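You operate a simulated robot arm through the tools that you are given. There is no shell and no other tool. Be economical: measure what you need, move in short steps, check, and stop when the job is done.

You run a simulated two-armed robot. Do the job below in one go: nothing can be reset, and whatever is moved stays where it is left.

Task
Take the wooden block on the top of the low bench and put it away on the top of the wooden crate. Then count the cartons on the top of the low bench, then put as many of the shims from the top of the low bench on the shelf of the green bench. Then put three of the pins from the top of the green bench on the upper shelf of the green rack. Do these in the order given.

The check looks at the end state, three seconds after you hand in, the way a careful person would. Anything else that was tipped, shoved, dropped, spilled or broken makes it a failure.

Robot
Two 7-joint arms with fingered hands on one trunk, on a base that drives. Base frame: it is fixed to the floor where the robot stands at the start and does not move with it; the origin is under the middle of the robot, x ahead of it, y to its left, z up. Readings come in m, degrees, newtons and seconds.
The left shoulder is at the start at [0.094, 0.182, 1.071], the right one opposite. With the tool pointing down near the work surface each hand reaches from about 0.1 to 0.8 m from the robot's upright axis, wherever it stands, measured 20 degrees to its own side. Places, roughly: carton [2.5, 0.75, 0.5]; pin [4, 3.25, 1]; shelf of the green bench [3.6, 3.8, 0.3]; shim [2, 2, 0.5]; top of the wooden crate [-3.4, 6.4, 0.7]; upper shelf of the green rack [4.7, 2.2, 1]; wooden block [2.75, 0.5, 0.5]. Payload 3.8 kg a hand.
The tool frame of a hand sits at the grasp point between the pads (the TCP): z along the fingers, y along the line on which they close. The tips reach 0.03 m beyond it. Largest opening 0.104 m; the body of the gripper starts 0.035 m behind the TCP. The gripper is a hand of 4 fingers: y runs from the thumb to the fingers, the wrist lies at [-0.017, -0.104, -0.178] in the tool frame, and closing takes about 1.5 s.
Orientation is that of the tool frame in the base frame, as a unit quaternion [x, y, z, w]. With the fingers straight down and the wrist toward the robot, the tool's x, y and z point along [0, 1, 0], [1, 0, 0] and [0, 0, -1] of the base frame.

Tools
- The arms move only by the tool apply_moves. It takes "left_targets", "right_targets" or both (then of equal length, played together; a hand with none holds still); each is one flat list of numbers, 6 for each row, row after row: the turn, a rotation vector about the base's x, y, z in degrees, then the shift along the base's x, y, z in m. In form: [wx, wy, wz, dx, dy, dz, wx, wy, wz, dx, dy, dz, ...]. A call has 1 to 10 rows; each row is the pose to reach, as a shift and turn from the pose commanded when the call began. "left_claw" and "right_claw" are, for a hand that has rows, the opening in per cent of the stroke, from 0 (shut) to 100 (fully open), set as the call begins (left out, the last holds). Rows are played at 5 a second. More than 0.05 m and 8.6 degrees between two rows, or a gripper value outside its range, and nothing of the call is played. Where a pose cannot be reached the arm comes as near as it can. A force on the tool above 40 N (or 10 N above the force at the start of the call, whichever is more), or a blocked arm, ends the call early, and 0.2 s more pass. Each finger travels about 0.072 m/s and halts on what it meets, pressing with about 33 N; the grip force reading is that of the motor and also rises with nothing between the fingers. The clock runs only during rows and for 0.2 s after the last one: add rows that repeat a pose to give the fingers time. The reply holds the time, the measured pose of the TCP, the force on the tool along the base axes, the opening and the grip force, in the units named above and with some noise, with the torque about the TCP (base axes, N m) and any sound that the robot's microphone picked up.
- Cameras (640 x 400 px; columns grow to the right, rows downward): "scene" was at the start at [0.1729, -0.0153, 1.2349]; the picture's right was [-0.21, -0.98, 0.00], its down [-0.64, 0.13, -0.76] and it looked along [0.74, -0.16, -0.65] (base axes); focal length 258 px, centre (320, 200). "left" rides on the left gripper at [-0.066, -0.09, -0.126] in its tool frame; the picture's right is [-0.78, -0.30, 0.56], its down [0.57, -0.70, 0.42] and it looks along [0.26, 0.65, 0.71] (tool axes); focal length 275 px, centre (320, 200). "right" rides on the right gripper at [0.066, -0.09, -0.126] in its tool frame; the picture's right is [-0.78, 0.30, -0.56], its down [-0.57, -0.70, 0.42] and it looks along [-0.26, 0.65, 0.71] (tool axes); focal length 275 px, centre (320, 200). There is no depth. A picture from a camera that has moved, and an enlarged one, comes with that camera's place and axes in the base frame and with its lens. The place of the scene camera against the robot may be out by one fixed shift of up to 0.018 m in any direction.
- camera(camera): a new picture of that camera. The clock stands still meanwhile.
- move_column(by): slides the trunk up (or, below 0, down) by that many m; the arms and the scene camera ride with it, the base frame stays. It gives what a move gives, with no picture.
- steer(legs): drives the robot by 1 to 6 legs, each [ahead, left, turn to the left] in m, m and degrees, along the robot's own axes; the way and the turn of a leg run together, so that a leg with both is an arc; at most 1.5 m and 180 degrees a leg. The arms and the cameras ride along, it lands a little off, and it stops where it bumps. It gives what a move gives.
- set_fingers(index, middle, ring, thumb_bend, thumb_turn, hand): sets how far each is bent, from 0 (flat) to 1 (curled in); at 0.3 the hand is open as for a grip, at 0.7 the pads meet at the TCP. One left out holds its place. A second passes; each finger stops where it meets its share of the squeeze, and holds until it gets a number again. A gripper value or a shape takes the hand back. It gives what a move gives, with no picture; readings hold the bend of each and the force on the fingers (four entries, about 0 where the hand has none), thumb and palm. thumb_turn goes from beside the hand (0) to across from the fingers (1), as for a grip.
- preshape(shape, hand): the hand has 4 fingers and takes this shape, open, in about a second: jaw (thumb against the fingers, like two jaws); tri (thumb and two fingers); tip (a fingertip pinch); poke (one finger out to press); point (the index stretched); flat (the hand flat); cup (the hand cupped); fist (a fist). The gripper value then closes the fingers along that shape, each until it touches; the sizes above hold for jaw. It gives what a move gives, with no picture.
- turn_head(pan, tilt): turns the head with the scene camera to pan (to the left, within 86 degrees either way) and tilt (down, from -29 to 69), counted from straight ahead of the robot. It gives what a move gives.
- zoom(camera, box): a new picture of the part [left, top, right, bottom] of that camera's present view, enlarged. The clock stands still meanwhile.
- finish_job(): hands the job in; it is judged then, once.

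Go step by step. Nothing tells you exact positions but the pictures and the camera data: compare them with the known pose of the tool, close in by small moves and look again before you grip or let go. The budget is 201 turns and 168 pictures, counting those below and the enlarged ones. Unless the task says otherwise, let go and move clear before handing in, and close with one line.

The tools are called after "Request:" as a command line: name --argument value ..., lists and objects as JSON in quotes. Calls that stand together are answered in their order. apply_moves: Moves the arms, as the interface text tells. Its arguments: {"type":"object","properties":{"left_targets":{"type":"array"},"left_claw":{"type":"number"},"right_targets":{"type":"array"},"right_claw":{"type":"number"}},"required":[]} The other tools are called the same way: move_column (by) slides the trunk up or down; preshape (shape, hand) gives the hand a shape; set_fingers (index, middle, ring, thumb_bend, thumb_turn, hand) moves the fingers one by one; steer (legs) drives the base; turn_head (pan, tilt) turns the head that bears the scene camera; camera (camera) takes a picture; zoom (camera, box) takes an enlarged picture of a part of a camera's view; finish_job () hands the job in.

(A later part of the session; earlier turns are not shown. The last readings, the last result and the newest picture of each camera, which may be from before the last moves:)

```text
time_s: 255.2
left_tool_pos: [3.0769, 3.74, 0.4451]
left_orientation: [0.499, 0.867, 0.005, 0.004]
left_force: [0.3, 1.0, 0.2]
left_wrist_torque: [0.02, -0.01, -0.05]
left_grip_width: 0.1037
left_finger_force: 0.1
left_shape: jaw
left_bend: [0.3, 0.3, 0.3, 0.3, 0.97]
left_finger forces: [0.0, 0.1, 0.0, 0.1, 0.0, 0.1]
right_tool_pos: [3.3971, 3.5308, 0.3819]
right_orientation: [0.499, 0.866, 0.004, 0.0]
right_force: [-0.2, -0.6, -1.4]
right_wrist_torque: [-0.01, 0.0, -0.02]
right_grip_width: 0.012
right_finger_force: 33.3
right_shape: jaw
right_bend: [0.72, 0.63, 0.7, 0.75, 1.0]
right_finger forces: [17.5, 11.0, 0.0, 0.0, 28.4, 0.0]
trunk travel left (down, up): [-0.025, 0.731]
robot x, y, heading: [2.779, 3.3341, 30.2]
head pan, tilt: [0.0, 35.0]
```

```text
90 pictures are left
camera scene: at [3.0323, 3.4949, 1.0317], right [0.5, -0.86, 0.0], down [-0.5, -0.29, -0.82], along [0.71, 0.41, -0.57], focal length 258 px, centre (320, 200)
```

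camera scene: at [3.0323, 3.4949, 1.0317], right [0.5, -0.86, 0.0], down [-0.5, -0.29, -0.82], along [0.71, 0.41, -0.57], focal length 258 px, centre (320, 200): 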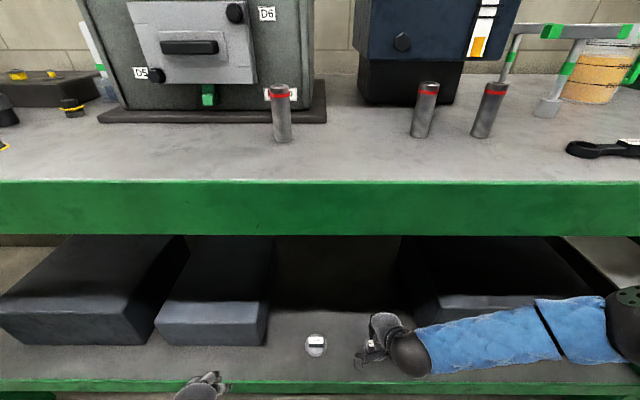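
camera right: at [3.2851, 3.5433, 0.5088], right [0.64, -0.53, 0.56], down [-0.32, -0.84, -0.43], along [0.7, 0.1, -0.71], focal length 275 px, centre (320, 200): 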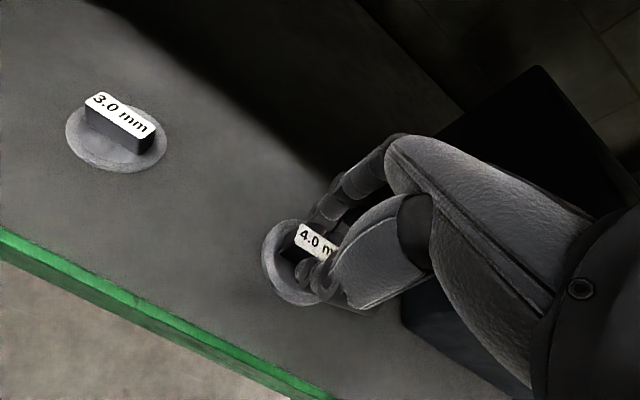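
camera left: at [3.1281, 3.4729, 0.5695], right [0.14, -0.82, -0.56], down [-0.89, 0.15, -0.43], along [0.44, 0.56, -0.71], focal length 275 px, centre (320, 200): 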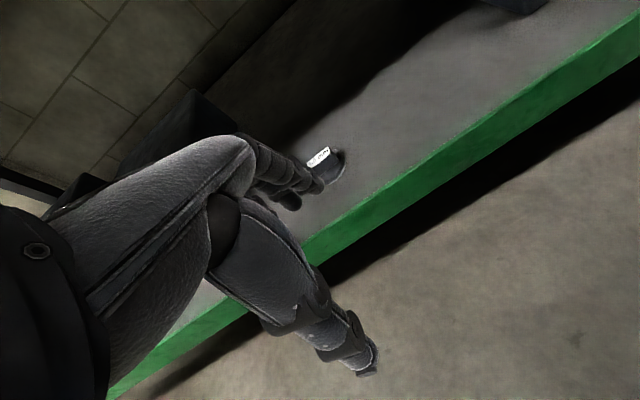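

Position is good and clear. I lower until contact.

Request:
apply_moves --right_targets '[0, 0, 0, 0, 0, -0.01, 0, 0, 0, 0, 0, -0.02, 0, 0, 0, 0, 0, -0.03, 0, 0, 0, 0, 0, -0.036, 0, 0, 0, 0, 0, -0.04, 0, 0, 0, 0, 0, -0.044, 0, 0, 0, 0, 0, -0.048, 0, 0, 0, 0, 0, -0.048]'

Request:
camera --camera "right"

```text
time_s: 256.9
left_tool_pos: [3.078, 3.7403, 0.445]
left_orientation: [0.499, 0.867, 0.006, 0.004]
left_force: [0.3, -0.2, -0.5]
left_wrist_torque: [0.0, 0.0, 0.0]
left_grip_width: 0.1038
left_finger_force: 0.0
left_shape: jaw
left_bend: [0.3, 0.3, 0.3, 0.3, 0.97]
left_finger forces: [0.0, 0.1, 0.1, 0.0, 0.0, 0.0]
right_tool_pos: [3.3952, 3.5307, 0.338]
right_orientation: [0.499, 0.866, 0.004, 0.001]
right_force: [0.1, -0.8, -0.4]
right_wrist_torque: [0.01, -0.05, 0.01]
right_grip_width: 0.0118
right_finger_force: 32.9
right_shape: jaw
right_bend: [0.72, 0.63, 0.7, 0.75, 1.0]
right_finger forces: [17.7, 11.0, 0.0, 0.0, 28.6, 0.0]
trunk travel left (down, up): [-0.025, 0.731]
robot x, y, heading: [2.7767, 3.332, 30.1]
head pan, tilt: [0.0, 35.0]
```

```text
89 pictures are left
camera right: at [3.2833, 3.5439, 0.4639], right [0.64, -0.53, 0.56], down [-0.32, -0.84, -0.43], along [0.7, 0.1, -0.71], focal length 275 px, centre (320, 200)
```

right: 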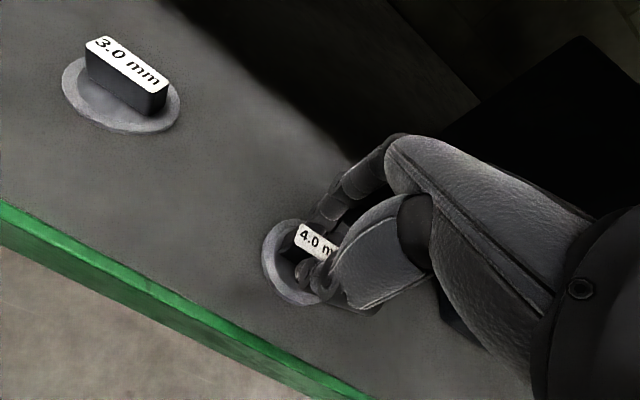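

Nearly there; I go down a few more mm until I feel contact.

Request:
apply_moves --right_targets '[0, 0, 0, 0, 0, -0.003, 0, 0, 0, 0, 0, -0.006, 0, 0, 0, 0, 0, -0.009, 0, 0, 0, 0, 0, -0.012]'

```text
time_s: 257.8
left_tool_pos: [3.0784, 3.7391, 0.4461]
left_orientation: [0.499, 0.867, 0.006, 0.005]
left_force: [-0.8, 0.3, 1.3]
left_wrist_torque: [0.02, 0.0, -0.02]
left_grip_width: 0.1039
left_finger_force: 0.0
left_shape: jaw
left_bend: [0.3, 0.3, 0.3, 0.3, 0.97]
left_finger forces: [0.1, 0.0, 0.0, 0.1, 0.1, 0.0]
right_tool_pos: [3.398, 3.5343, 0.3361]
right_orientation: [0.499, 0.866, 0.011, 0.002]
right_force: [-4.9, -4.7, 22.0]
right_wrist_torque: [-0.05, 0.1, 0.0]
right_grip_width: 0.014
right_finger_force: 32.9
right_shape: jaw
right_bend: [0.73, 0.63, 0.7, 0.75, 1.0]
right_finger forces: [19.1, 11.2, 0.1, 0.0, 36.9, 0.1]
trunk travel left (down, up): [-0.025, 0.731]
robot x, y, heading: [2.7779, 3.3394, 30.0]
head pan, tilt: [0.0, 35.0]
stopped in row 4 (right hand): the force on the tool passed its limit at 44 N (the readings are from after the stop); the commanded pose is now the measured one
```

Request:
apply_moves --right_targets '[0, 0, 0, 0, 0, 0.003, 0, 0, 0, 0, 0, 0.003]'

Request:
apply_moves --right_targets '[0, 0, 0, 0, 0, 0, 0, 0, 0, 0, 0, 0, 0, 0, 0, 0, 0, 0, 0, 0, 0, 0, 0, 0, 0, 0, 0, 0, 0, 0, 0, 0, 0, 0, 0, 0, 0, 0, 0, 0, 0, 0, 0, 0, 0, 0, 0, 0]' --right_claw 100

Request:
apply_moves --right_targets '[0, 0, 0, 0, 0, 0.03, 0, 0, 0, 0, 0, 0.06, 0, 0, 0, 0, 0, 0.09, 0, 0, 0, 0, 0, 0.12, 0, 0, 0, -0.03, -0.02, 0.13, 0, 0, 0, -0.06, -0.03, 0.15, 0, 0, 0, -0.1, -0.045, 0.17, 0, 0, 0, -0.1, -0.07, 0.18]'

Request:
camera --camera "right"

Request:
camera --camera "scene"

```text
time_s: 258.4
left_tool_pos: [3.0783, 3.7392, 0.4466]
left_orientation: [0.499, 0.867, 0.005, 0.004]
left_force: [0.1, -0.7, 0.7]
left_wrist_torque: [-0.02, 0.01, -0.01]
left_grip_width: 0.1037
left_finger_force: 0.1
left_shape: jaw
left_bend: [0.3, 0.3, 0.3, 0.3, 0.97]
left_finger forces: [0.0, 0.0, 0.0, 0.1, 0.0, 0.0]
right_tool_pos: [3.397, 3.5339, 0.3353]
right_orientation: [0.499, 0.866, 0.008, 0.001]
right_force: [1.2, 1.9, 12.5]
right_wrist_torque: [0.05, -0.07, -0.03]
right_grip_width: 0.0138
right_finger_force: 32.7
right_shape: jaw
right_bend: [0.72, 0.63, 0.7, 0.75, 1.0]
right_finger forces: [21.0, 12.3, 0.0, 0.0, 30.3, 0.0]
trunk travel left (down, up): [-0.025, 0.731]
robot x, y, heading: [2.7749, 3.337, 30.0]
head pan, tilt: [0.0, 35.0]
```

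```text
time_s: 260.2
left_tool_pos: [3.0791, 3.7385, 0.4465]
left_orientation: [0.499, 0.866, 0.005, 0.004]
left_force: [0.5, 0.6, 0.5]
left_wrist_torque: [-0.01, 0.01, 0.01]
left_grip_width: 0.104
left_finger_force: 0.0
left_shape: jaw
left_bend: [0.3, 0.3, 0.3, 0.3, 0.97]
left_finger forces: [0.0, 0.0, 0.1, 0.0, 0.1, 0.1]
right_tool_pos: [3.3958, 3.5331, 0.3335]
right_orientation: [0.5, 0.866, 0.007, 0.001]
right_force: [0.2, 0.7, -0.8]
right_wrist_torque: [0.0, 0.05, -0.01]
right_grip_width: 0.1037
right_finger_force: 0.0
right_shape: jaw
right_bend: [0.3, 0.3, 0.3, 0.3, 0.97]
right_finger forces: [0.1, 0.0, 0.1, 0.0, 0.0, 0.1]
trunk travel left (down, up): [-0.025, 0.731]
robot x, y, heading: [2.7788, 3.3351, 30.2]
head pan, tilt: [0.0, 35.0]
```

```text
time_s: 262.0
left_tool_pos: [3.0783, 3.7393, 0.4454]
left_orientation: [0.499, 0.867, 0.005, 0.004]
left_force: [0.5, 0.3, -0.1]
left_wrist_torque: [0.03, 0.03, 0.03]
left_grip_width: 0.1037
left_finger_force: 0.1
left_shape: jaw
left_bend: [0.3, 0.3, 0.3, 0.3, 0.97]
left_finger forces: [0.1, 0.0, 0.0, 0.1, 0.0, 0.0]
right_tool_pos: [3.2966, 3.4614, 0.514]
right_orientation: [0.499, 0.866, 0.007, 0.0]
right_force: [0.7, 0.5, -0.1]
right_wrist_torque: [0.01, -0.02, -0.01]
right_grip_width: 0.1039
right_finger_force: 0.0
right_shape: jaw
right_bend: [0.3, 0.3, 0.3, 0.3, 0.97]
right_finger forces: [0.1, 0.1, 0.0, 0.0, 0.0, 0.0]
trunk travel left (down, up): [-0.025, 0.731]
robot x, y, heading: [2.78, 3.3393, 30.4]
head pan, tilt: [0.0, 35.0]
```

```text
88 pictures are left
camera right: at [3.1839, 3.4735, 0.6406], right [0.64, -0.53, 0.56], down [-0.32, -0.84, -0.44], along [0.7, 0.1, -0.71], focal length 275 px, centre (320, 200)
```

right: 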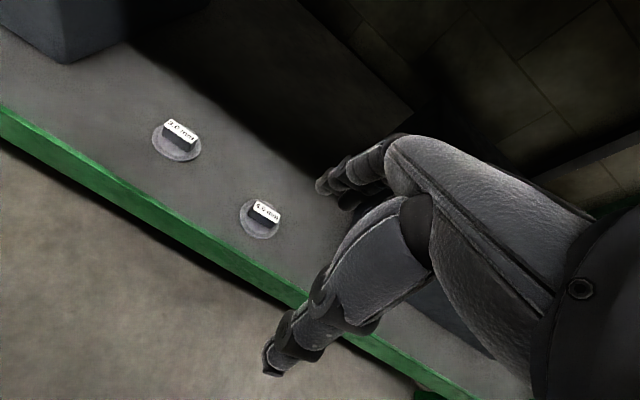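

```text
87 pictures are left
camera scene: at [3.032, 3.4949, 1.0318], right [0.5, -0.86, 0.0], down [-0.5, -0.29, -0.82], along [0.71, 0.41, -0.57], focal length 258 px, centre (320, 200)
```

scene: 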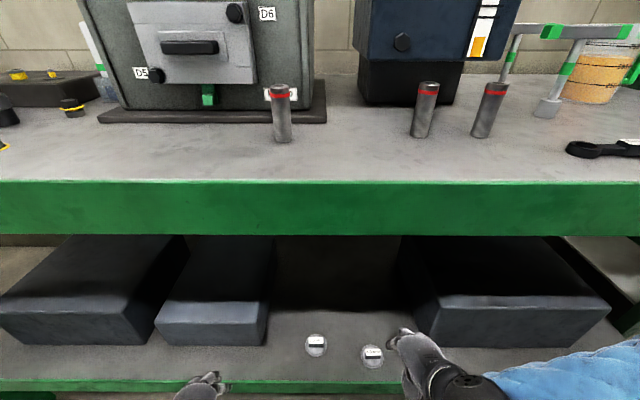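

Both shims are on the shelf. I back out, raise the trunk, and look at the pins and rack.

Request:
steer --legs '[[-0.35, 0, 0]]'

Request:
move_column --by 0.55

Request:
turn_head --pan 0 --tilt 35

Request:
camera --camera "scene"

Request:
turn_head --pan -45 --tilt 20

Request:
camera --camera "scene"

```text
time_s: 264.3
left_tool_pos: [2.7757, 3.5635, 0.4451]
left_orientation: [0.499, 0.867, 0.005, 0.004]
left_force: [0.1, 0.5, 0.2]
left_wrist_torque: [-0.01, 0.01, 0.01]
left_grip_width: 0.1036
left_finger_force: 0.0
left_shape: jaw
left_bend: [0.3, 0.3, 0.3, 0.3, 0.97]
left_finger forces: [0.0, 0.1, 0.0, 0.0, 0.0, 0.0]
right_tool_pos: [2.9932, 3.286, 0.5149]
right_orientation: [0.499, 0.867, 0.006, 0.0]
right_force: [0.6, 0.2, 0.1]
right_wrist_torque: [0.01, 0.0, -0.05]
right_grip_width: 0.1036
right_finger_force: 0.1
right_shape: jaw
right_bend: [0.3, 0.3, 0.3, 0.3, 0.97]
right_finger forces: [0.1, 0.1, 0.0, 0.0, 0.0, 0.1]
trunk travel left (down, up): [-0.025, 0.731]
robot x, y, heading: [2.4738, 3.1601, 30.1]
head pan, tilt: [0.0, 35.0]
```

```text
refused: 0.55 is not a number from -0.4 to 0.4
```

```text
time_s: 264.9
left_tool_pos: [2.7751, 3.5631, 0.4455]
left_orientation: [0.499, 0.866, 0.005, 0.004]
left_force: [-0.2, -0.4, -0.4]
left_wrist_torque: [-0.02, -0.01, 0.0]
left_grip_width: 0.1039
left_finger_force: 0.1
left_shape: jaw
left_bend: [0.3, 0.3, 0.3, 0.3, 0.97]
left_finger forces: [0.0, 0.1, 0.0, 0.0, 0.0, 0.0]
right_tool_pos: [2.9946, 3.2854, 0.5137]
right_orientation: [0.5, 0.866, 0.006, 0.001]
right_force: [-0.1, -0.6, 0.9]
right_wrist_torque: [0.0, -0.01, -0.02]
right_grip_width: 0.1039
right_finger_force: 0.1
right_shape: jaw
right_bend: [0.3, 0.3, 0.3, 0.3, 0.97]
right_finger forces: [0.0, 0.0, 0.0, 0.1, 0.0, 0.1]
trunk travel left (down, up): [-0.025, 0.731]
robot x, y, heading: [2.4764, 3.1597, 30.2]
head pan, tilt: [0.0, 35.0]
```

```text
86 pictures are left
camera scene: at [2.7289, 3.3181, 1.0318], right [0.5, -0.86, 0.0], down [-0.5, -0.29, -0.82], along [0.71, 0.41, -0.57], focal length 258 px, centre (320, 200)
```

scene: 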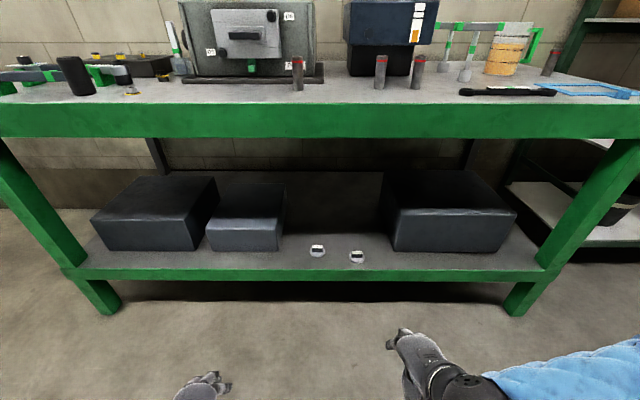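

```text
time_s: 266.0
left_tool_pos: [2.7754, 3.5621, 0.445]
left_orientation: [0.499, 0.866, 0.004, 0.003]
left_force: [0.4, -0.1, -0.1]
left_wrist_torque: [0.02, 0.0, 0.0]
left_grip_width: 0.1039
left_finger_force: 0.1
left_shape: jaw
left_bend: [0.3, 0.3, 0.3, 0.3, 0.97]
left_finger forces: [0.1, 0.1, 0.1, 0.0, 0.0, 0.1]
right_tool_pos: [2.9942, 3.2856, 0.5142]
right_orientation: [0.5, 0.866, 0.007, 0.001]
right_force: [-0.8, 0.1, 0.7]
right_wrist_torque: [0.02, 0.0, 0.0]
right_grip_width: 0.1041
right_finger_force: 0.1
right_shape: jaw
right_bend: [0.3, 0.3, 0.3, 0.3, 0.97]
right_finger forces: [0.1, 0.0, 0.1, 0.0, 0.1, 0.0]
trunk travel left (down, up): [-0.025, 0.731]
robot x, y, heading: [2.4748, 3.1623, 30.2]
head pan, tilt: [-45.0, 20.0]
```

```text
85 pictures are left
camera scene: at [2.7429, 3.2501, 1.0556], right [-0.25, -0.97, 0.0], down [-0.33, 0.09, -0.94], along [0.91, -0.24, -0.34], focal length 258 px, centre (320, 200)
```

scene: 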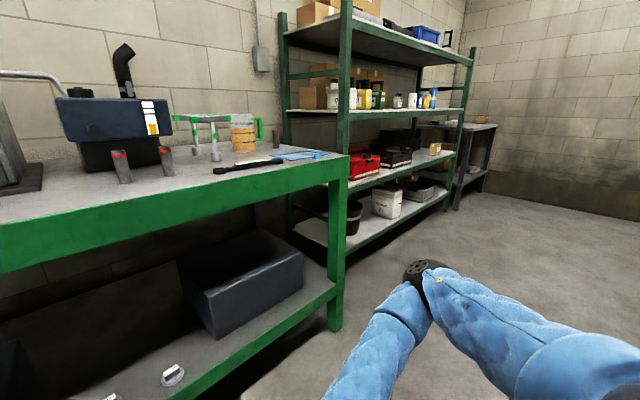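

I raise the trunk in two steps and look at the rack's upper shelf.

Request:
move_column --by 0.4

Request:
move_column --by 0.15

Request:
zoom --camera "scene" --box '[240, 60, 520, 260]'

Request:
turn_head --pan 0 --tilt 35

Request:
camera --camera "scene"

```text
time_s: 269.8
left_tool_pos: [2.7746, 3.5627, 0.8467]
left_orientation: [0.499, 0.867, 0.005, 0.004]
left_force: [0.8, 0.7, 0.1]
left_wrist_torque: [0.0, -0.03, -0.02]
left_grip_width: 0.1037
left_finger_force: 0.0
left_shape: jaw
left_bend: [0.3, 0.3, 0.3, 0.3, 0.97]
left_finger forces: [0.0, 0.1, 0.0, 0.0, 0.0, 0.1]
right_tool_pos: [2.993, 3.2856, 0.9153]
right_orientation: [0.5, 0.866, 0.007, 0.0]
right_force: [0.1, 0.4, -0.3]
right_wrist_torque: [0.0, -0.01, 0.0]
right_grip_width: 0.1038
right_finger_force: 0.0
right_shape: jaw
right_bend: [0.3, 0.3, 0.3, 0.3, 0.97]
right_finger forces: [0.1, 0.0, 0.0, 0.0, 0.0, 0.1]
trunk travel left (down, up): [-0.425, 0.331]
robot x, y, heading: [2.4776, 3.1602, 29.9]
head pan, tilt: [-45.0, 20.0]
```

```text
time_s: 271.6
left_tool_pos: [2.7755, 3.5636, 0.9946]
left_orientation: [0.499, 0.867, 0.005, 0.004]
left_force: [-0.1, 0.2, 0.0]
left_wrist_torque: [-0.02, -0.03, 0.0]
left_grip_width: 0.1042
left_finger_force: 0.0
left_shape: jaw
left_bend: [0.3, 0.3, 0.3, 0.3, 0.97]
left_finger forces: [0.0, 0.1, 0.0, 0.0, 0.0, 0.1]
right_tool_pos: [2.9937, 3.2843, 1.0637]
right_orientation: [0.499, 0.866, 0.008, 0.0]
right_force: [0.7, 0.6, 0.6]
right_wrist_torque: [-0.01, 0.02, 0.04]
right_grip_width: 0.1039
right_finger_force: 0.1
right_shape: jaw
right_bend: [0.3, 0.3, 0.3, 0.3, 0.97]
right_finger forces: [0.0, 0.1, 0.0, 0.0, 0.1, 0.0]
trunk travel left (down, up): [-0.575, 0.181]
robot x, y, heading: [2.4753, 3.1587, 30.3]
head pan, tilt: [-45.0, 20.0]
```

```text
2.00 times, centred on (380, 160) of scene
camera zoom: at [2.5631, 3.1453, 1.6211], right [-0.26, -0.97, 0.0], down [-0.33, 0.09, -0.94], along [0.91, -0.24, -0.34], focal length 516 px, centre (200, 280)
```

zoom: 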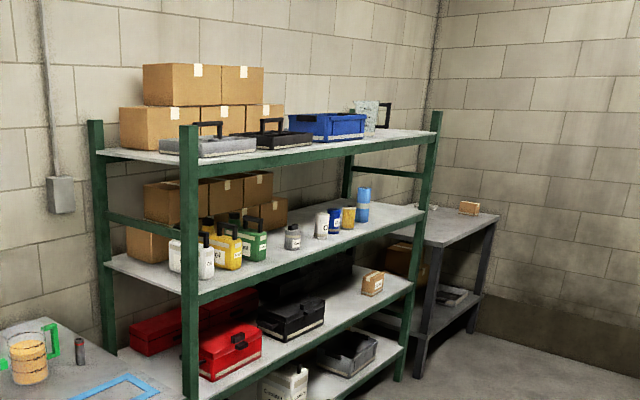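

```text
time_s: 272.7
left_tool_pos: [2.7753, 3.5629, 0.9957]
left_orientation: [0.5, 0.866, 0.005, 0.003]
left_force: [-0.2, -0.3, 0.0]
left_wrist_torque: [0.0, 0.02, -0.01]
left_grip_width: 0.1039
left_finger_force: 0.0
left_shape: jaw
left_bend: [0.3, 0.3, 0.3, 0.3, 0.97]
left_finger forces: [0.1, 0.0, 0.1, 0.0, 0.1, 0.0]
right_tool_pos: [2.9933, 3.2853, 1.0651]
right_orientation: [0.499, 0.867, 0.007, 0.0]
right_force: [0.0, -0.6, 0.1]
right_wrist_torque: [0.05, -0.01, 0.02]
right_grip_width: 0.104
right_finger_force: 0.0
right_shape: jaw
right_bend: [0.3, 0.3, 0.3, 0.3, 0.97]
right_finger forces: [0.0, 0.0, 0.1, 0.0, 0.1, 0.0]
trunk travel left (down, up): [-0.575, 0.181]
robot x, y, heading: [2.4771, 3.1572, 30.4]
head pan, tilt: [0.0, 35.0]
```

```text
83 pictures are left
camera scene: at [2.5491, 3.2132, 1.5974], right [0.5, -0.86, 0.0], down [-0.5, -0.29, -0.82], along [0.71, 0.41, -0.57], focal length 258 px, centre (320, 200)
```

scene: 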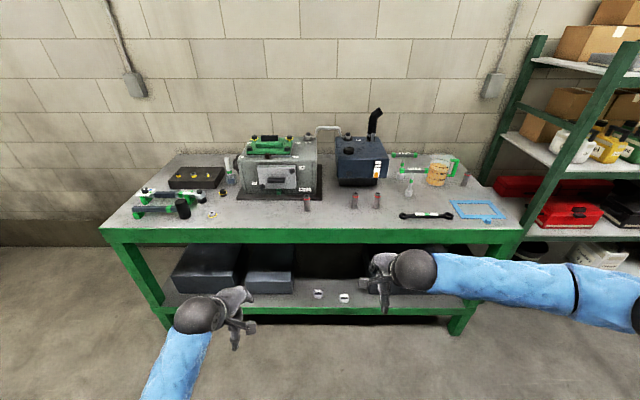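

The rack's upper shelf (z≈1) has free space at its front right. Pins 1 to 3 stand on the green bench; I raise the left hand a little and drive in to take pins 1 and 3.

Request:
apply_moves --left_targets '[0, 0, 0, 0, 0, 0.04, 0, 0, 0, 0, 0, 0.07]'

Request:
steer --legs '[[0.42, -0.085, 0]]'

Request:
turn_head --pan 0 --tilt 50

Request:
camera --camera "scene"

Request:
camera --camera "right"

Request:
camera --camera "left"

```text
time_s: 273.3
left_tool_pos: [2.7753, 3.5607, 1.0667]
left_orientation: [0.499, 0.867, 0.005, 0.004]
left_force: [-0.7, -0.4, 0.5]
left_wrist_torque: [0.01, 0.0, 0.02]
left_grip_width: 0.104
left_finger_force: 0.1
left_shape: jaw
left_bend: [0.3, 0.3, 0.3, 0.3, 0.97]
left_finger forces: [0.0, 0.1, 0.0, 0.0, 0.1, 0.1]
right_tool_pos: [2.9927, 3.2855, 1.0653]
right_orientation: [0.499, 0.867, 0.007, 0.0]
right_force: [0.3, 0.5, -0.4]
right_wrist_torque: [0.0, -0.01, 0.01]
right_grip_width: 0.1036
right_finger_force: 0.1
right_shape: jaw
right_bend: [0.3, 0.3, 0.3, 0.3, 0.97]
right_finger forces: [0.0, 0.1, 0.0, 0.1, 0.0, 0.0]
trunk travel left (down, up): [-0.575, 0.181]
robot x, y, heading: [2.4762, 3.1611, 30.1]
head pan, tilt: [0.0, 35.0]
```

```text
time_s: 275.9
left_tool_pos: [3.1809, 3.6996, 1.0675]
left_orientation: [0.498, 0.867, 0.005, 0.003]
left_force: [0.3, 0.1, -0.1]
left_wrist_torque: [0.01, 0.02, 0.03]
left_grip_width: 0.1039
left_finger_force: 0.1
left_shape: jaw
left_bend: [0.3, 0.3, 0.3, 0.3, 0.97]
left_finger forces: [0.1, 0.0, 0.1, 0.0, 0.0, 0.1]
right_tool_pos: [3.3989, 3.4246, 1.0653]
right_orientation: [0.496, 0.868, 0.007, 0.0]
right_force: [0.6, 0.1, -0.7]
right_wrist_torque: [-0.02, 0.02, 0.0]
right_grip_width: 0.1036
right_finger_force: 0.1
right_shape: jaw
right_bend: [0.3, 0.3, 0.3, 0.3, 0.97]
right_finger forces: [0.0, 0.0, 0.0, 0.0, 0.0, 0.1]
trunk travel left (down, up): [-0.575, 0.181]
robot x, y, heading: [2.8781, 3.2991, 30.3]
head pan, tilt: [0.0, 35.0]
```

```text
time_s: 276.7
left_tool_pos: [3.1795, 3.6984, 1.066]
left_orientation: [0.497, 0.868, 0.006, 0.003]
left_force: [0.6, -0.2, -0.3]
left_wrist_torque: [-0.05, -0.02, 0.02]
left_grip_width: 0.1039
left_finger_force: 0.1
left_shape: jaw
left_bend: [0.3, 0.3, 0.3, 0.3, 0.97]
left_finger forces: [0.0, 0.0, 0.0, 0.0, 0.1, 0.0]
right_tool_pos: [3.3984, 3.4238, 1.0646]
right_orientation: [0.498, 0.867, 0.007, 0.001]
right_force: [-0.2, -0.3, -0.3]
right_wrist_torque: [-0.02, -0.02, -0.04]
right_grip_width: 0.1038
right_finger_force: 0.1
right_shape: jaw
right_bend: [0.3, 0.3, 0.3, 0.3, 0.97]
right_finger forces: [0.0, 0.0, 0.1, 0.0, 0.0, 0.0]
trunk travel left (down, up): [-0.575, 0.181]
robot x, y, heading: [2.8821, 3.2971, 30.5]
head pan, tilt: [0.0, 50.0]
```

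```text
82 pictures are left
camera scene: at [2.9457, 3.3447, 1.5757], right [0.51, -0.86, 0.0], down [-0.66, -0.39, -0.64], along [0.55, 0.33, -0.77], focal length 258 px, centre (320, 200)
```

scene: 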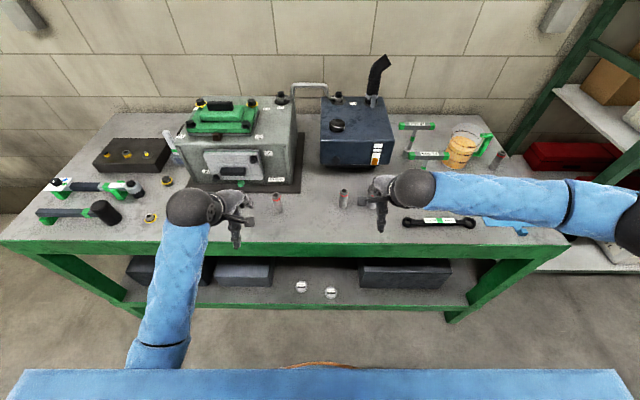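

```text
81 pictures are left
camera right: at [3.2865, 3.4356, 1.1905], right [0.64, -0.53, 0.56], down [-0.31, -0.84, -0.44], along [0.7, 0.11, -0.71], focal length 275 px, centre (320, 200)
```

right: 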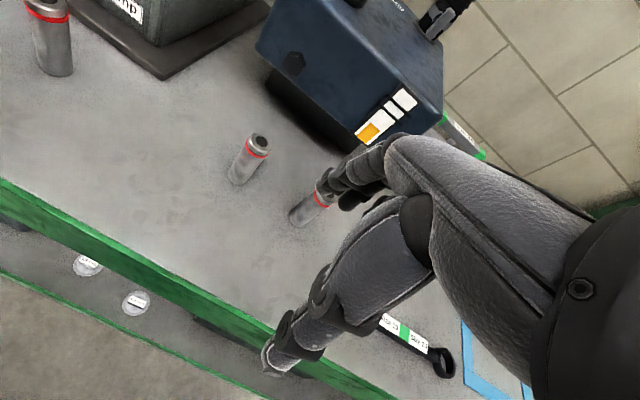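

```text
80 pictures are left
camera left: at [3.1351, 3.5965, 1.19], right [0.14, -0.82, -0.56], down [-0.89, 0.14, -0.43], along [0.43, 0.56, -0.71], focal length 275 px, centre (320, 200)
```

left: 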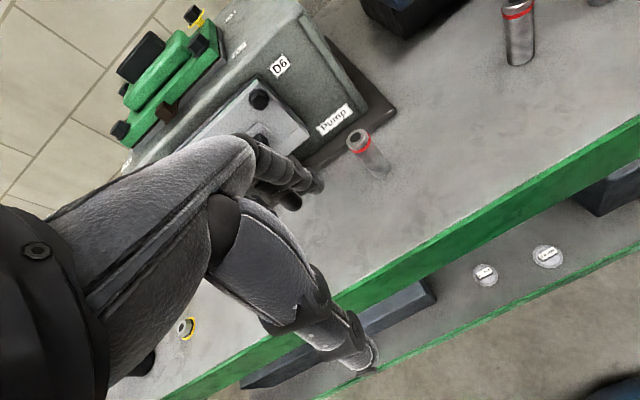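

Pin 3 is at about (3.541,3.476), pin 1 at (3.361,3.745), tops at z≈0.95. I move both hands over them with fingers partly closed.

Request:
apply_moves --right_targets '[0, 0, 0, 0.036, 0.013, 0, 0, 0, 0, 0.072, 0.026, 0, 0, 0, 0, 0.107, 0.039, 0, 0, 0, 0, 0.143, 0.052, -0.01, 0, 0, 0, 0.143, 0.052, -0.05, 0, 0, 0, 0.143, 0.052, -0.05, 0, 0, 0, 0.143, 0.052, -0.05]' --right_claw 65 --left_targets '[0, 0, 0, 0.045, 0.012, 0, 0, 0, 0, 0.09, 0.024, 0, 0, 0, 0, 0.135, 0.035, 0, 0, 0, 0, 0.181, 0.046, -0.01, 0, 0, 0, 0.181, 0.046, -0.05, 0, 0, 0, 0.181, 0.046, -0.05, 0, 0, 0, 0.181, 0.046, -0.05]' --left_claw 65

Request:
camera --camera "right"

Request:
camera --camera "left"

Request:
zoom --camera "scene" --box '[200, 120, 440, 270]'

```text
time_s: 278.3
left_tool_pos: [3.3621, 3.7467, 1.0158]
left_orientation: [0.497, 0.868, 0.005, 0.004]
left_force: [0.5, -0.1, 0.2]
left_wrist_torque: [-0.01, 0.0, 0.02]
left_grip_width: 0.0677
left_finger_force: 0.1
left_shape: jaw
left_bend: [0.73, 0.39, 0.35, 0.6, 0.99]
left_finger forces: [0.0, 0.0, 0.0, 0.1, 0.1, 0.0]
right_tool_pos: [3.5434, 3.4773, 1.0159]
right_orientation: [0.497, 0.868, 0.008, 0.001]
right_force: [0.0, -0.5, 0.2]
right_wrist_torque: [0.01, 0.03, 0.01]
right_grip_width: 0.0681
right_finger_force: 0.0
right_shape: jaw
right_bend: [0.73, 0.39, 0.35, 0.6, 0.99]
right_finger forces: [0.1, 0.0, 0.1, 0.0, 0.1, 0.0]
trunk travel left (down, up): [-0.575, 0.181]
robot x, y, heading: [2.8799, 3.2979, 30.3]
head pan, tilt: [0.0, 50.0]
```

```text
79 pictures are left
camera right: at [3.4304, 3.489, 1.1405], right [0.64, -0.53, 0.56], down [-0.31, -0.84, -0.44], along [0.7, 0.11, -0.71], focal length 275 px, centre (320, 200)
```

right: 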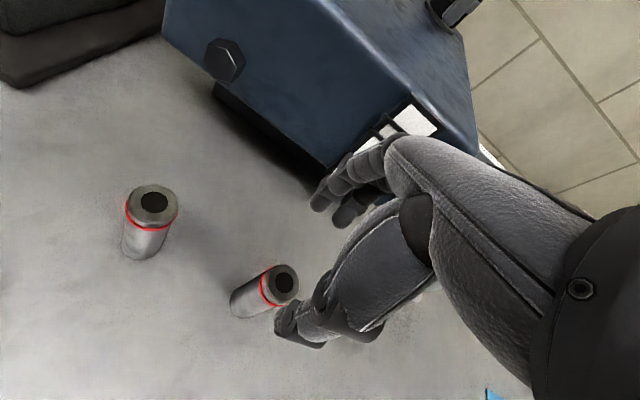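

```text
78 pictures are left
camera left: at [3.3163, 3.6445, 1.1394], right [0.14, -0.82, -0.56], down [-0.89, 0.14, -0.43], along [0.43, 0.56, -0.71], focal length 275 px, centre (320, 200)
```

left: 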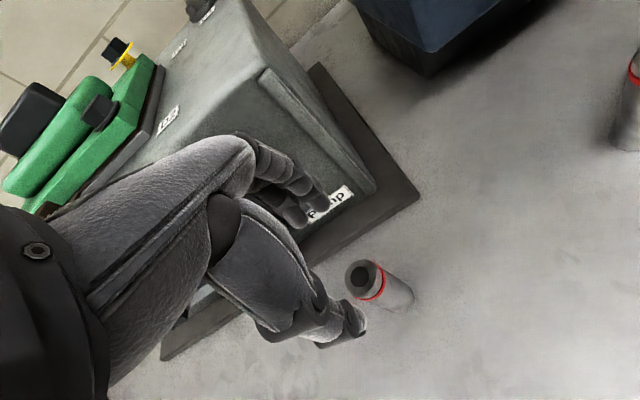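

```text
2.67 times, centred on (320, 195) of scene
camera zoom: at [2.9458, 3.345, 1.5756], right [0.51, -0.86, 0.0], down [-0.66, -0.39, -0.64], along [0.55, 0.33, -0.77], focal length 688 px, centre (320, 213)
```

zoom: 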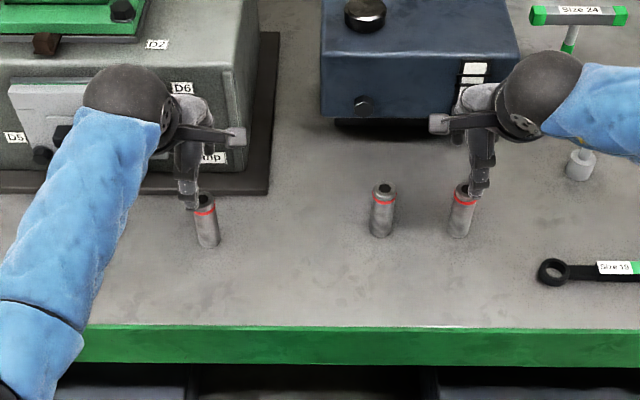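

Both pins lie under the TCPs within 4 mm. I correct and lower halfway, watching the pump and tank clearance.

Request:
apply_moves --right_targets '[0, 0, 0, -0.003, -0.003, -0.02, 0, 0, 0, -0.003, -0.003, -0.04, 0, 0, 0, -0.003, -0.003, -0.05]' --left_targets '[0, 0, 0, -0.003, -0.004, -0.02, 0, 0, 0, -0.003, -0.004, -0.04, 0, 0, 0, -0.003, -0.004, -0.05]'

Request:
camera --camera "right"

Request:
camera --camera "left"

```text
time_s: 279.1
left_tool_pos: [3.359, 3.7406, 0.9647]
left_orientation: [0.497, 0.868, 0.005, 0.004]
left_force: [0.1, -0.6, 0.1]
left_wrist_torque: [0.0, 0.01, 0.01]
left_grip_width: 0.0681
left_finger_force: 0.0
left_shape: jaw
left_bend: [0.73, 0.39, 0.35, 0.6, 0.99]
left_finger forces: [0.1, 0.1, 0.0, 0.0, 0.1, 0.1]
right_tool_pos: [3.5388, 3.4755, 0.9649]
right_orientation: [0.497, 0.868, 0.007, 0.0]
right_force: [0.7, -0.3, -1.1]
right_wrist_torque: [0.0, 0.0, 0.01]
right_grip_width: 0.068
right_finger_force: 0.1
right_shape: jaw
right_bend: [0.73, 0.39, 0.35, 0.6, 0.99]
right_finger forces: [0.1, 0.0, 0.1, 0.1, 0.1, 0.1]
trunk travel left (down, up): [-0.575, 0.181]
robot x, y, heading: [2.8812, 3.2977, 30.4]
head pan, tilt: [0.0, 50.0]
```

```text
76 pictures are left
camera right: at [3.4262, 3.4868, 1.0899], right [0.64, -0.53, 0.56], down [-0.31, -0.84, -0.44], along [0.7, 0.11, -0.71], focal length 275 px, centre (320, 200)
```

right: 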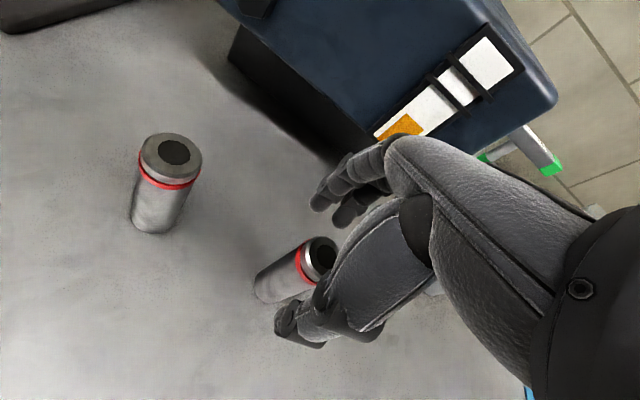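

```text
75 pictures are left
camera left: at [3.3137, 3.6378, 1.0883], right [0.14, -0.82, -0.56], down [-0.89, 0.14, -0.43], along [0.43, 0.56, -0.71], focal length 275 px, centre (320, 200)
```

left: 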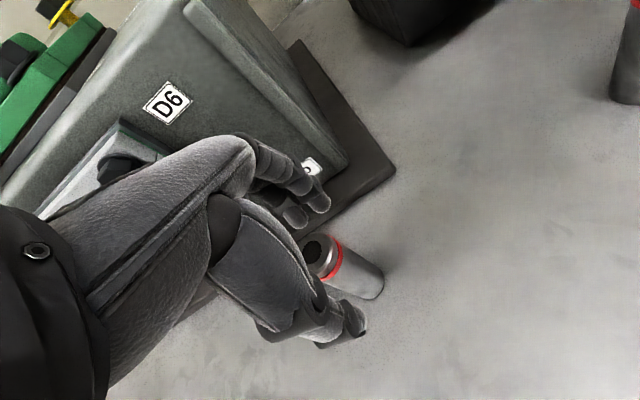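

Still aligned; the fingertips are already beside the pin tops without contact. I lower the rest and close both.

Request:
apply_moves --right_targets '[0, 0, 0, 0, 0.001, -0.015, 0, 0, 0, 0, 0.001, -0.03, 0, 0, 0, 0, 0.001, -0.04, 0, 0, 0, 0, 0.001, -0.04]' --left_targets '[0, 0, 0, 0.002, 0.003, -0.015, 0, 0, 0, 0.002, 0.003, -0.03, 0, 0, 0, 0.002, 0.003, -0.04, 0, 0, 0, 0.002, 0.003, -0.04]'

Request:
camera --camera "right"

Request:
camera --camera "left"

```text
time_s: 280.1
left_tool_pos: [3.3596, 3.7437, 0.9236]
left_orientation: [0.497, 0.868, 0.005, 0.004]
left_force: [0.2, -1.1, 0.2]
left_wrist_torque: [-0.02, 0.02, 0.01]
left_grip_width: 0.0675
left_finger_force: 0.0
left_shape: jaw
left_bend: [0.73, 0.39, 0.35, 0.6, 0.99]
left_finger forces: [0.0, 0.0, 0.0, 0.1, 0.0, 0.1]
right_tool_pos: [3.5396, 3.4743, 0.9229]
right_orientation: [0.497, 0.868, 0.008, 0.001]
right_force: [0.2, -0.3, -0.1]
right_wrist_torque: [-0.02, 0.0, 0.02]
right_grip_width: 0.0678
right_finger_force: 0.0
right_shape: jaw
right_bend: [0.73, 0.39, 0.35, 0.6, 0.99]
right_finger forces: [0.0, 0.0, 0.0, 0.0, 0.0, 0.1]
trunk travel left (down, up): [-0.575, 0.181]
robot x, y, heading: [2.8832, 3.294, 30.6]
head pan, tilt: [0.0, 50.0]
```

```text
74 pictures are left
camera right: at [3.4268, 3.4861, 1.0499], right [0.64, -0.53, 0.56], down [-0.31, -0.84, -0.44], along [0.7, 0.11, -0.71], focal length 275 px, centre (320, 200)
```

right: 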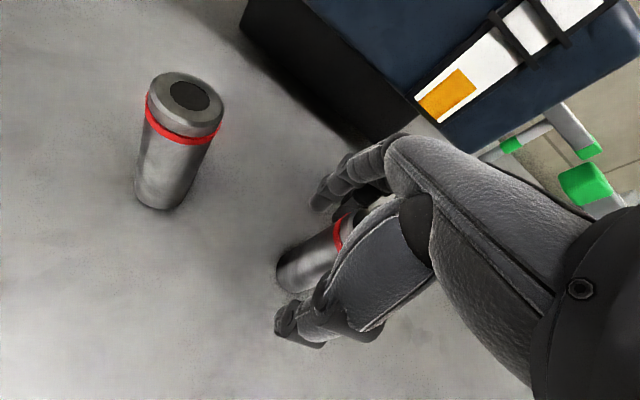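

```text
73 pictures are left
camera left: at [3.3143, 3.6406, 1.0482], right [0.14, -0.82, -0.56], down [-0.89, 0.14, -0.43], along [0.43, 0.56, -0.71], focal length 275 px, centre (320, 200)
```

left: 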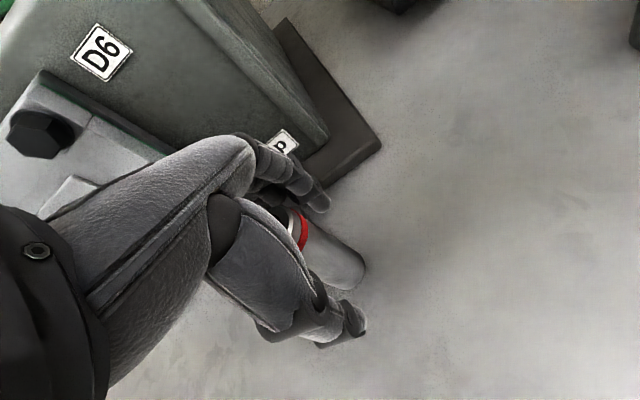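

Request:
apply_moves --right_targets '[0, 0, 0, 0, 0, 0, 0, 0, 0, 0, 0, 0, 0, 0, 0, 0, 0, 0, 0, 0, 0, 0, 0, 0, 0, 0, 0, 0, 0, 0, 0, 0, 0, 0, 0, 0, 0, 0, 0, 0, 0, 0]' --right_claw 0 --left_targets '[0, 0, 0, 0, 0, 0, 0, 0, 0, 0, 0, 0, 0, 0, 0, 0, 0, 0, 0, 0, 0, 0, 0, 0, 0, 0, 0, 0, 0, 0, 0, 0, 0, 0, 0, 0, 0, 0, 0, 0, 0, 0]' --left_claw 0

Request:
camera --camera "right"

Request:
camera --camera "left"

```text
time_s: 281.7
left_tool_pos: [3.359, 3.7438, 0.9236]
left_orientation: [0.497, 0.868, 0.005, 0.004]
left_force: [-0.6, -0.4, 0.7]
left_wrist_torque: [-0.02, 0.01, -0.02]
left_grip_width: 0.0188
left_finger_force: 32.9
left_shape: jaw
left_bend: [0.72, 0.68, 0.7, 0.74, 1.0]
left_finger forces: [19.0, 9.1, 0.1, 0.0, 27.5, 0.1]
right_tool_pos: [3.5393, 3.4741, 0.9253]
right_orientation: [0.497, 0.868, 0.007, 0.0]
right_force: [-0.5, -0.3, 0.3]
right_wrist_torque: [-0.03, 0.01, -0.01]
right_grip_width: 0.019
right_finger_force: 33.8
right_shape: jaw
right_bend: [0.71, 0.67, 0.7, 0.74, 1.0]
right_finger forces: [17.3, 11.1, 0.1, 0.0, 28.4, 0.1]
trunk travel left (down, up): [-0.575, 0.181]
robot x, y, heading: [2.881, 3.2975, 30.4]
head pan, tilt: [0.0, 50.0]
```

```text
72 pictures are left
camera right: at [3.4267, 3.4865, 1.0501], right [0.64, -0.53, 0.56], down [-0.31, -0.84, -0.44], along [0.7, 0.11, -0.71], focal length 275 px, centre (320, 200)
```

right: 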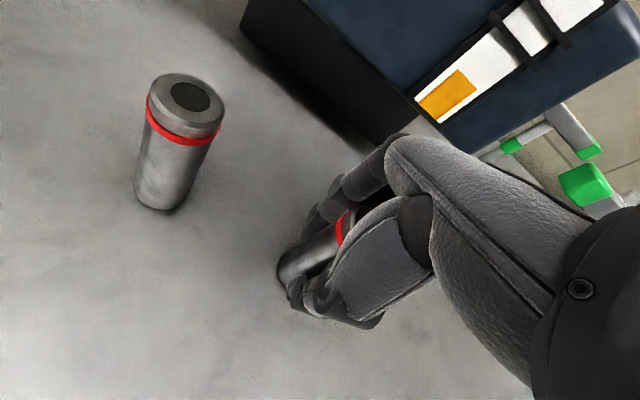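

```text
71 pictures are left
camera left: at [3.3141, 3.6409, 1.0481], right [0.14, -0.82, -0.56], down [-0.89, 0.14, -0.43], along [0.43, 0.56, -0.71], focal length 275 px, centre (320, 200)
```

left: 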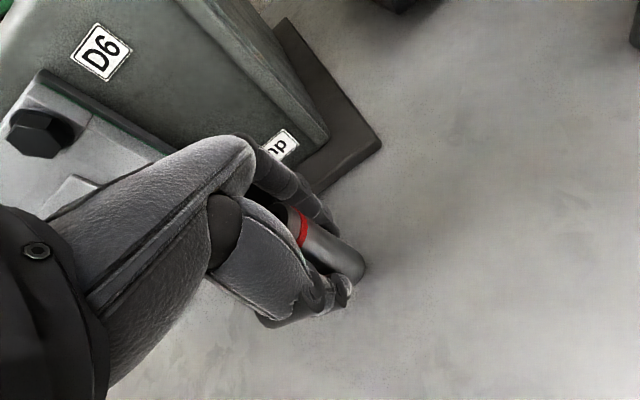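

Both pins gripped. I lift them straight up, then pull back.

Request:
apply_moves --right_targets '[0, 0, 0, 0, 0, 0.03, 0, 0, 0, 0, 0, 0.07, 0, 0, 0, 0, 0, 0.11, 0, 0, 0, 0, 0, 0.15, 0, 0, 0, -0.03, -0.018, 0.18, 0, 0, 0, -0.07, -0.04, 0.2, 0, 0, 0, -0.1, -0.055, 0.22, 0, 0, 0, -0.1, -0.055, 0.22]' --left_targets '[0, 0, 0, 0, 0, 0.03, 0, 0, 0, 0, 0, 0.07, 0, 0, 0, 0, 0, 0.11, 0, 0, 0, 0, 0, 0.15, 0, 0, 0, -0.03, -0.018, 0.18, 0, 0, 0, -0.07, -0.04, 0.2, 0, 0, 0, -0.1, -0.055, 0.22, 0, 0, 0, -0.1, -0.055, 0.22]'

Request:
camera --camera "scene"

Request:
camera --camera "right"

Request:
camera --camera "left"

```text
time_s: 283.5
left_tool_pos: [3.2638, 3.6885, 1.1451]
left_orientation: [0.497, 0.868, 0.004, 0.003]
left_force: [0.1, -0.1, -2.4]
left_wrist_torque: [0.0, -0.01, -0.01]
left_grip_width: 0.0183
left_finger_force: 33.1
left_shape: jaw
left_bend: [0.72, 0.68, 0.7, 0.74, 1.0]
left_finger forces: [19.3, 9.4, 0.0, 0.0, 27.2, 0.0]
right_tool_pos: [3.4394, 3.4201, 1.1476]
right_orientation: [0.497, 0.868, 0.006, 0.002]
right_force: [0.4, 0.6, -2.6]
right_wrist_torque: [0.01, -0.04, 0.01]
right_grip_width: 0.0188
right_finger_force: 33.0
right_shape: jaw
right_bend: [0.71, 0.67, 0.7, 0.74, 1.0]
right_finger forces: [17.3, 11.6, 0.0, 0.0, 28.1, 0.0]
trunk travel left (down, up): [-0.575, 0.181]
robot x, y, heading: [2.8836, 3.2966, 30.3]
head pan, tilt: [0.0, 50.0]
```

```text
70 pictures are left
camera scene: at [2.9475, 3.3457, 1.5755], right [0.51, -0.86, 0.0], down [-0.66, -0.39, -0.64], along [0.55, 0.33, -0.77], focal length 258 px, centre (320, 200)
```

scene: 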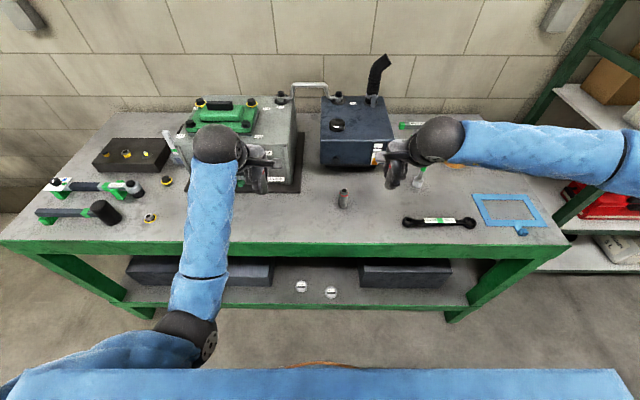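

```text
69 pictures are left
camera right: at [3.3262, 3.4312, 1.2733], right [0.64, -0.53, 0.56], down [-0.31, -0.84, -0.44], along [0.7, 0.11, -0.71], focal length 275 px, centre (320, 200)
```

right: 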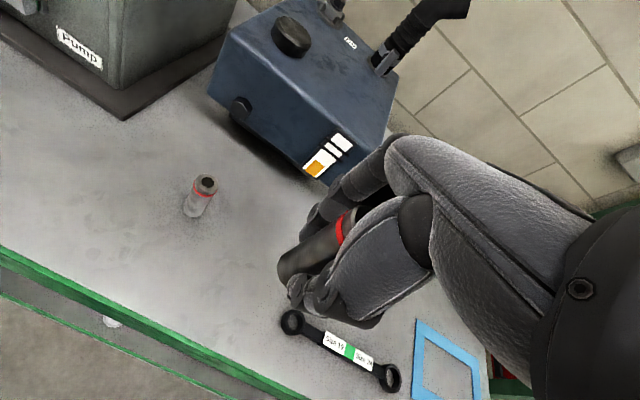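

```text
68 pictures are left
camera left: at [3.218, 3.5862, 1.2674], right [0.14, -0.82, -0.56], down [-0.89, 0.14, -0.43], along [0.43, 0.56, -0.71], focal length 275 px, centre (320, 200)
```

left: 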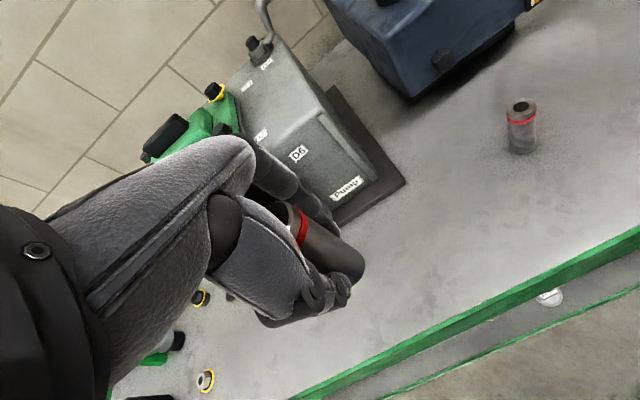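

Both pins are held upright. I back off and strafe right along the aisle to the rack.

Request:
steer --legs '[[-0.33, 0, 0], [0, -1.25, 0], [0, -1.25, 0]]'

Request:
turn_head --pan 0 --tilt 25

Request:
camera --camera "scene"

```text
time_s: 297.5
left_tool_pos: [4.2789, 1.3446, 1.1442]
left_orientation: [0.504, 0.863, 0.004, 0.004]
left_force: [0.3, 0.9, -2.5]
left_wrist_torque: [-0.02, 0.0, -0.02]
left_grip_width: 0.0183
left_finger_force: 33.1
left_shape: jaw
left_bend: [0.72, 0.68, 0.7, 0.74, 1.0]
left_finger forces: [19.4, 9.3, 0.1, 0.0, 27.1, 0.0]
right_tool_pos: [4.4498, 1.0717, 1.1484]
right_orientation: [0.504, 0.864, 0.008, 0.0]
right_force: [0.0, 0.5, -2.4]
right_wrist_torque: [-0.01, -0.01, 0.0]
right_grip_width: 0.0187
right_finger_force: 32.7
right_shape: jaw
right_bend: [0.71, 0.67, 0.7, 0.74, 1.0]
right_finger forces: [17.4, 11.6, 0.0, 0.0, 28.2, 0.0]
trunk travel left (down, up): [-0.575, 0.181]
robot x, y, heading: [3.8929, 0.9598, 29.7]
head pan, tilt: [0.0, 50.0]
```

```text
time_s: 298.4
left_tool_pos: [4.2789, 1.3445, 1.1438]
left_orientation: [0.504, 0.864, 0.004, 0.004]
left_force: [0.4, -0.3, -2.1]
left_wrist_torque: [-0.01, 0.0, -0.04]
left_grip_width: 0.0183
left_finger_force: 32.9
left_shape: jaw
left_bend: [0.72, 0.68, 0.7, 0.74, 1.0]
left_finger forces: [19.3, 9.3, 0.1, 0.0, 27.2, 0.0]
right_tool_pos: [4.4486, 1.0718, 1.1477]
right_orientation: [0.505, 0.863, 0.007, 0.001]
right_force: [0.3, -1.2, -2.3]
right_wrist_torque: [0.03, -0.06, 0.0]
right_grip_width: 0.019
right_finger_force: 32.8
right_shape: jaw
right_bend: [0.71, 0.67, 0.7, 0.74, 1.0]
right_finger forces: [17.3, 11.7, 0.0, 0.1, 28.1, 0.0]
trunk travel left (down, up): [-0.575, 0.181]
robot x, y, heading: [3.8961, 0.9583, 29.4]
head pan, tilt: [0.0, 25.0]
```

```text
67 pictures are left
camera scene: at [3.97, 1.0128, 1.613], right [0.49, -0.87, 0.0], down [-0.37, -0.21, -0.91], along [0.79, 0.45, -0.42], focal length 258 px, centre (320, 200)
```

scene: 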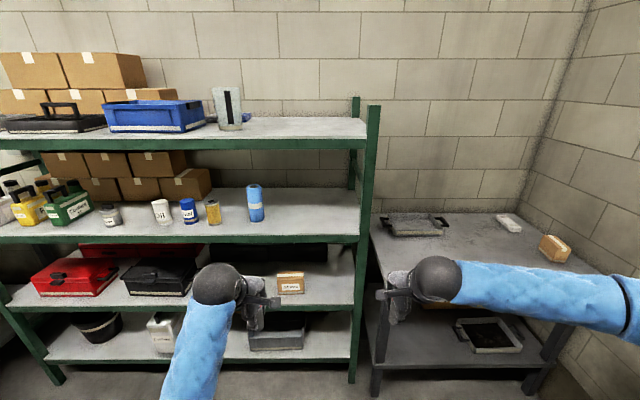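

The free spot on the upper shelf lies between the blue can and the right post (s≈0.85 to 1.27 along the rack). I drive closer and line up the right hand.

Request:
steer --legs '[[0.38, 0.16, 0.6]]'

Request:
camera --camera "scene"

Request:
camera --camera "right"

```text
time_s: 301.0
left_tool_pos: [4.5231, 1.6714, 1.143]
left_orientation: [0.499, 0.867, 0.004, 0.004]
left_force: [-0.1, -0.2, -2.5]
left_wrist_torque: [0.01, 0.01, 0.01]
left_grip_width: 0.0184
left_finger_force: 32.9
left_shape: jaw
left_bend: [0.72, 0.68, 0.7, 0.74, 1.0]
left_finger forces: [19.4, 9.4, 0.0, 0.0, 27.1, 0.0]
right_tool_pos: [4.6963, 1.4028, 1.1473]
right_orientation: [0.499, 0.866, 0.007, 0.0]
right_force: [0.8, 1.4, -2.6]
right_wrist_torque: [-0.01, 0.03, 0.01]
right_grip_width: 0.0187
right_finger_force: 33.0
right_shape: jaw
right_bend: [0.71, 0.67, 0.7, 0.74, 1.0]
right_finger forces: [17.5, 11.7, 0.0, 0.0, 28.1, 0.0]
trunk travel left (down, up): [-0.575, 0.181]
robot x, y, heading: [4.1406, 1.2836, 30.0]
head pan, tilt: [0.0, 25.0]
```

```text
66 pictures are left
camera scene: at [4.218, 1.3381, 1.613], right [0.5, -0.86, 0.0], down [-0.37, -0.21, -0.91], along [0.78, 0.46, -0.42], focal length 258 px, centre (320, 200)
```

scene: 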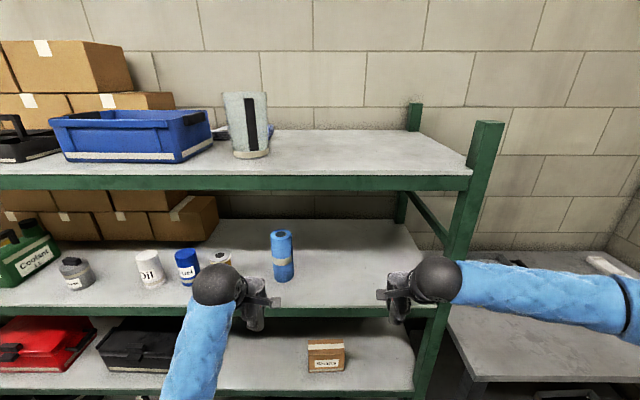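

```text
65 pictures are left
camera right: at [4.5842, 1.4143, 1.2731], right [0.64, -0.53, 0.56], down [-0.32, -0.84, -0.44], along [0.7, 0.1, -0.71], focal length 275 px, centre (320, 200)
```

right: 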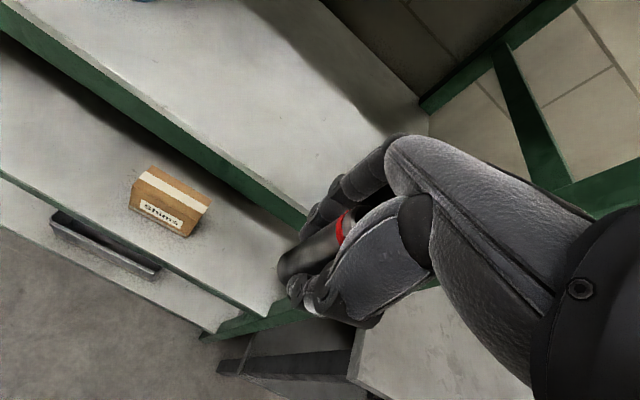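

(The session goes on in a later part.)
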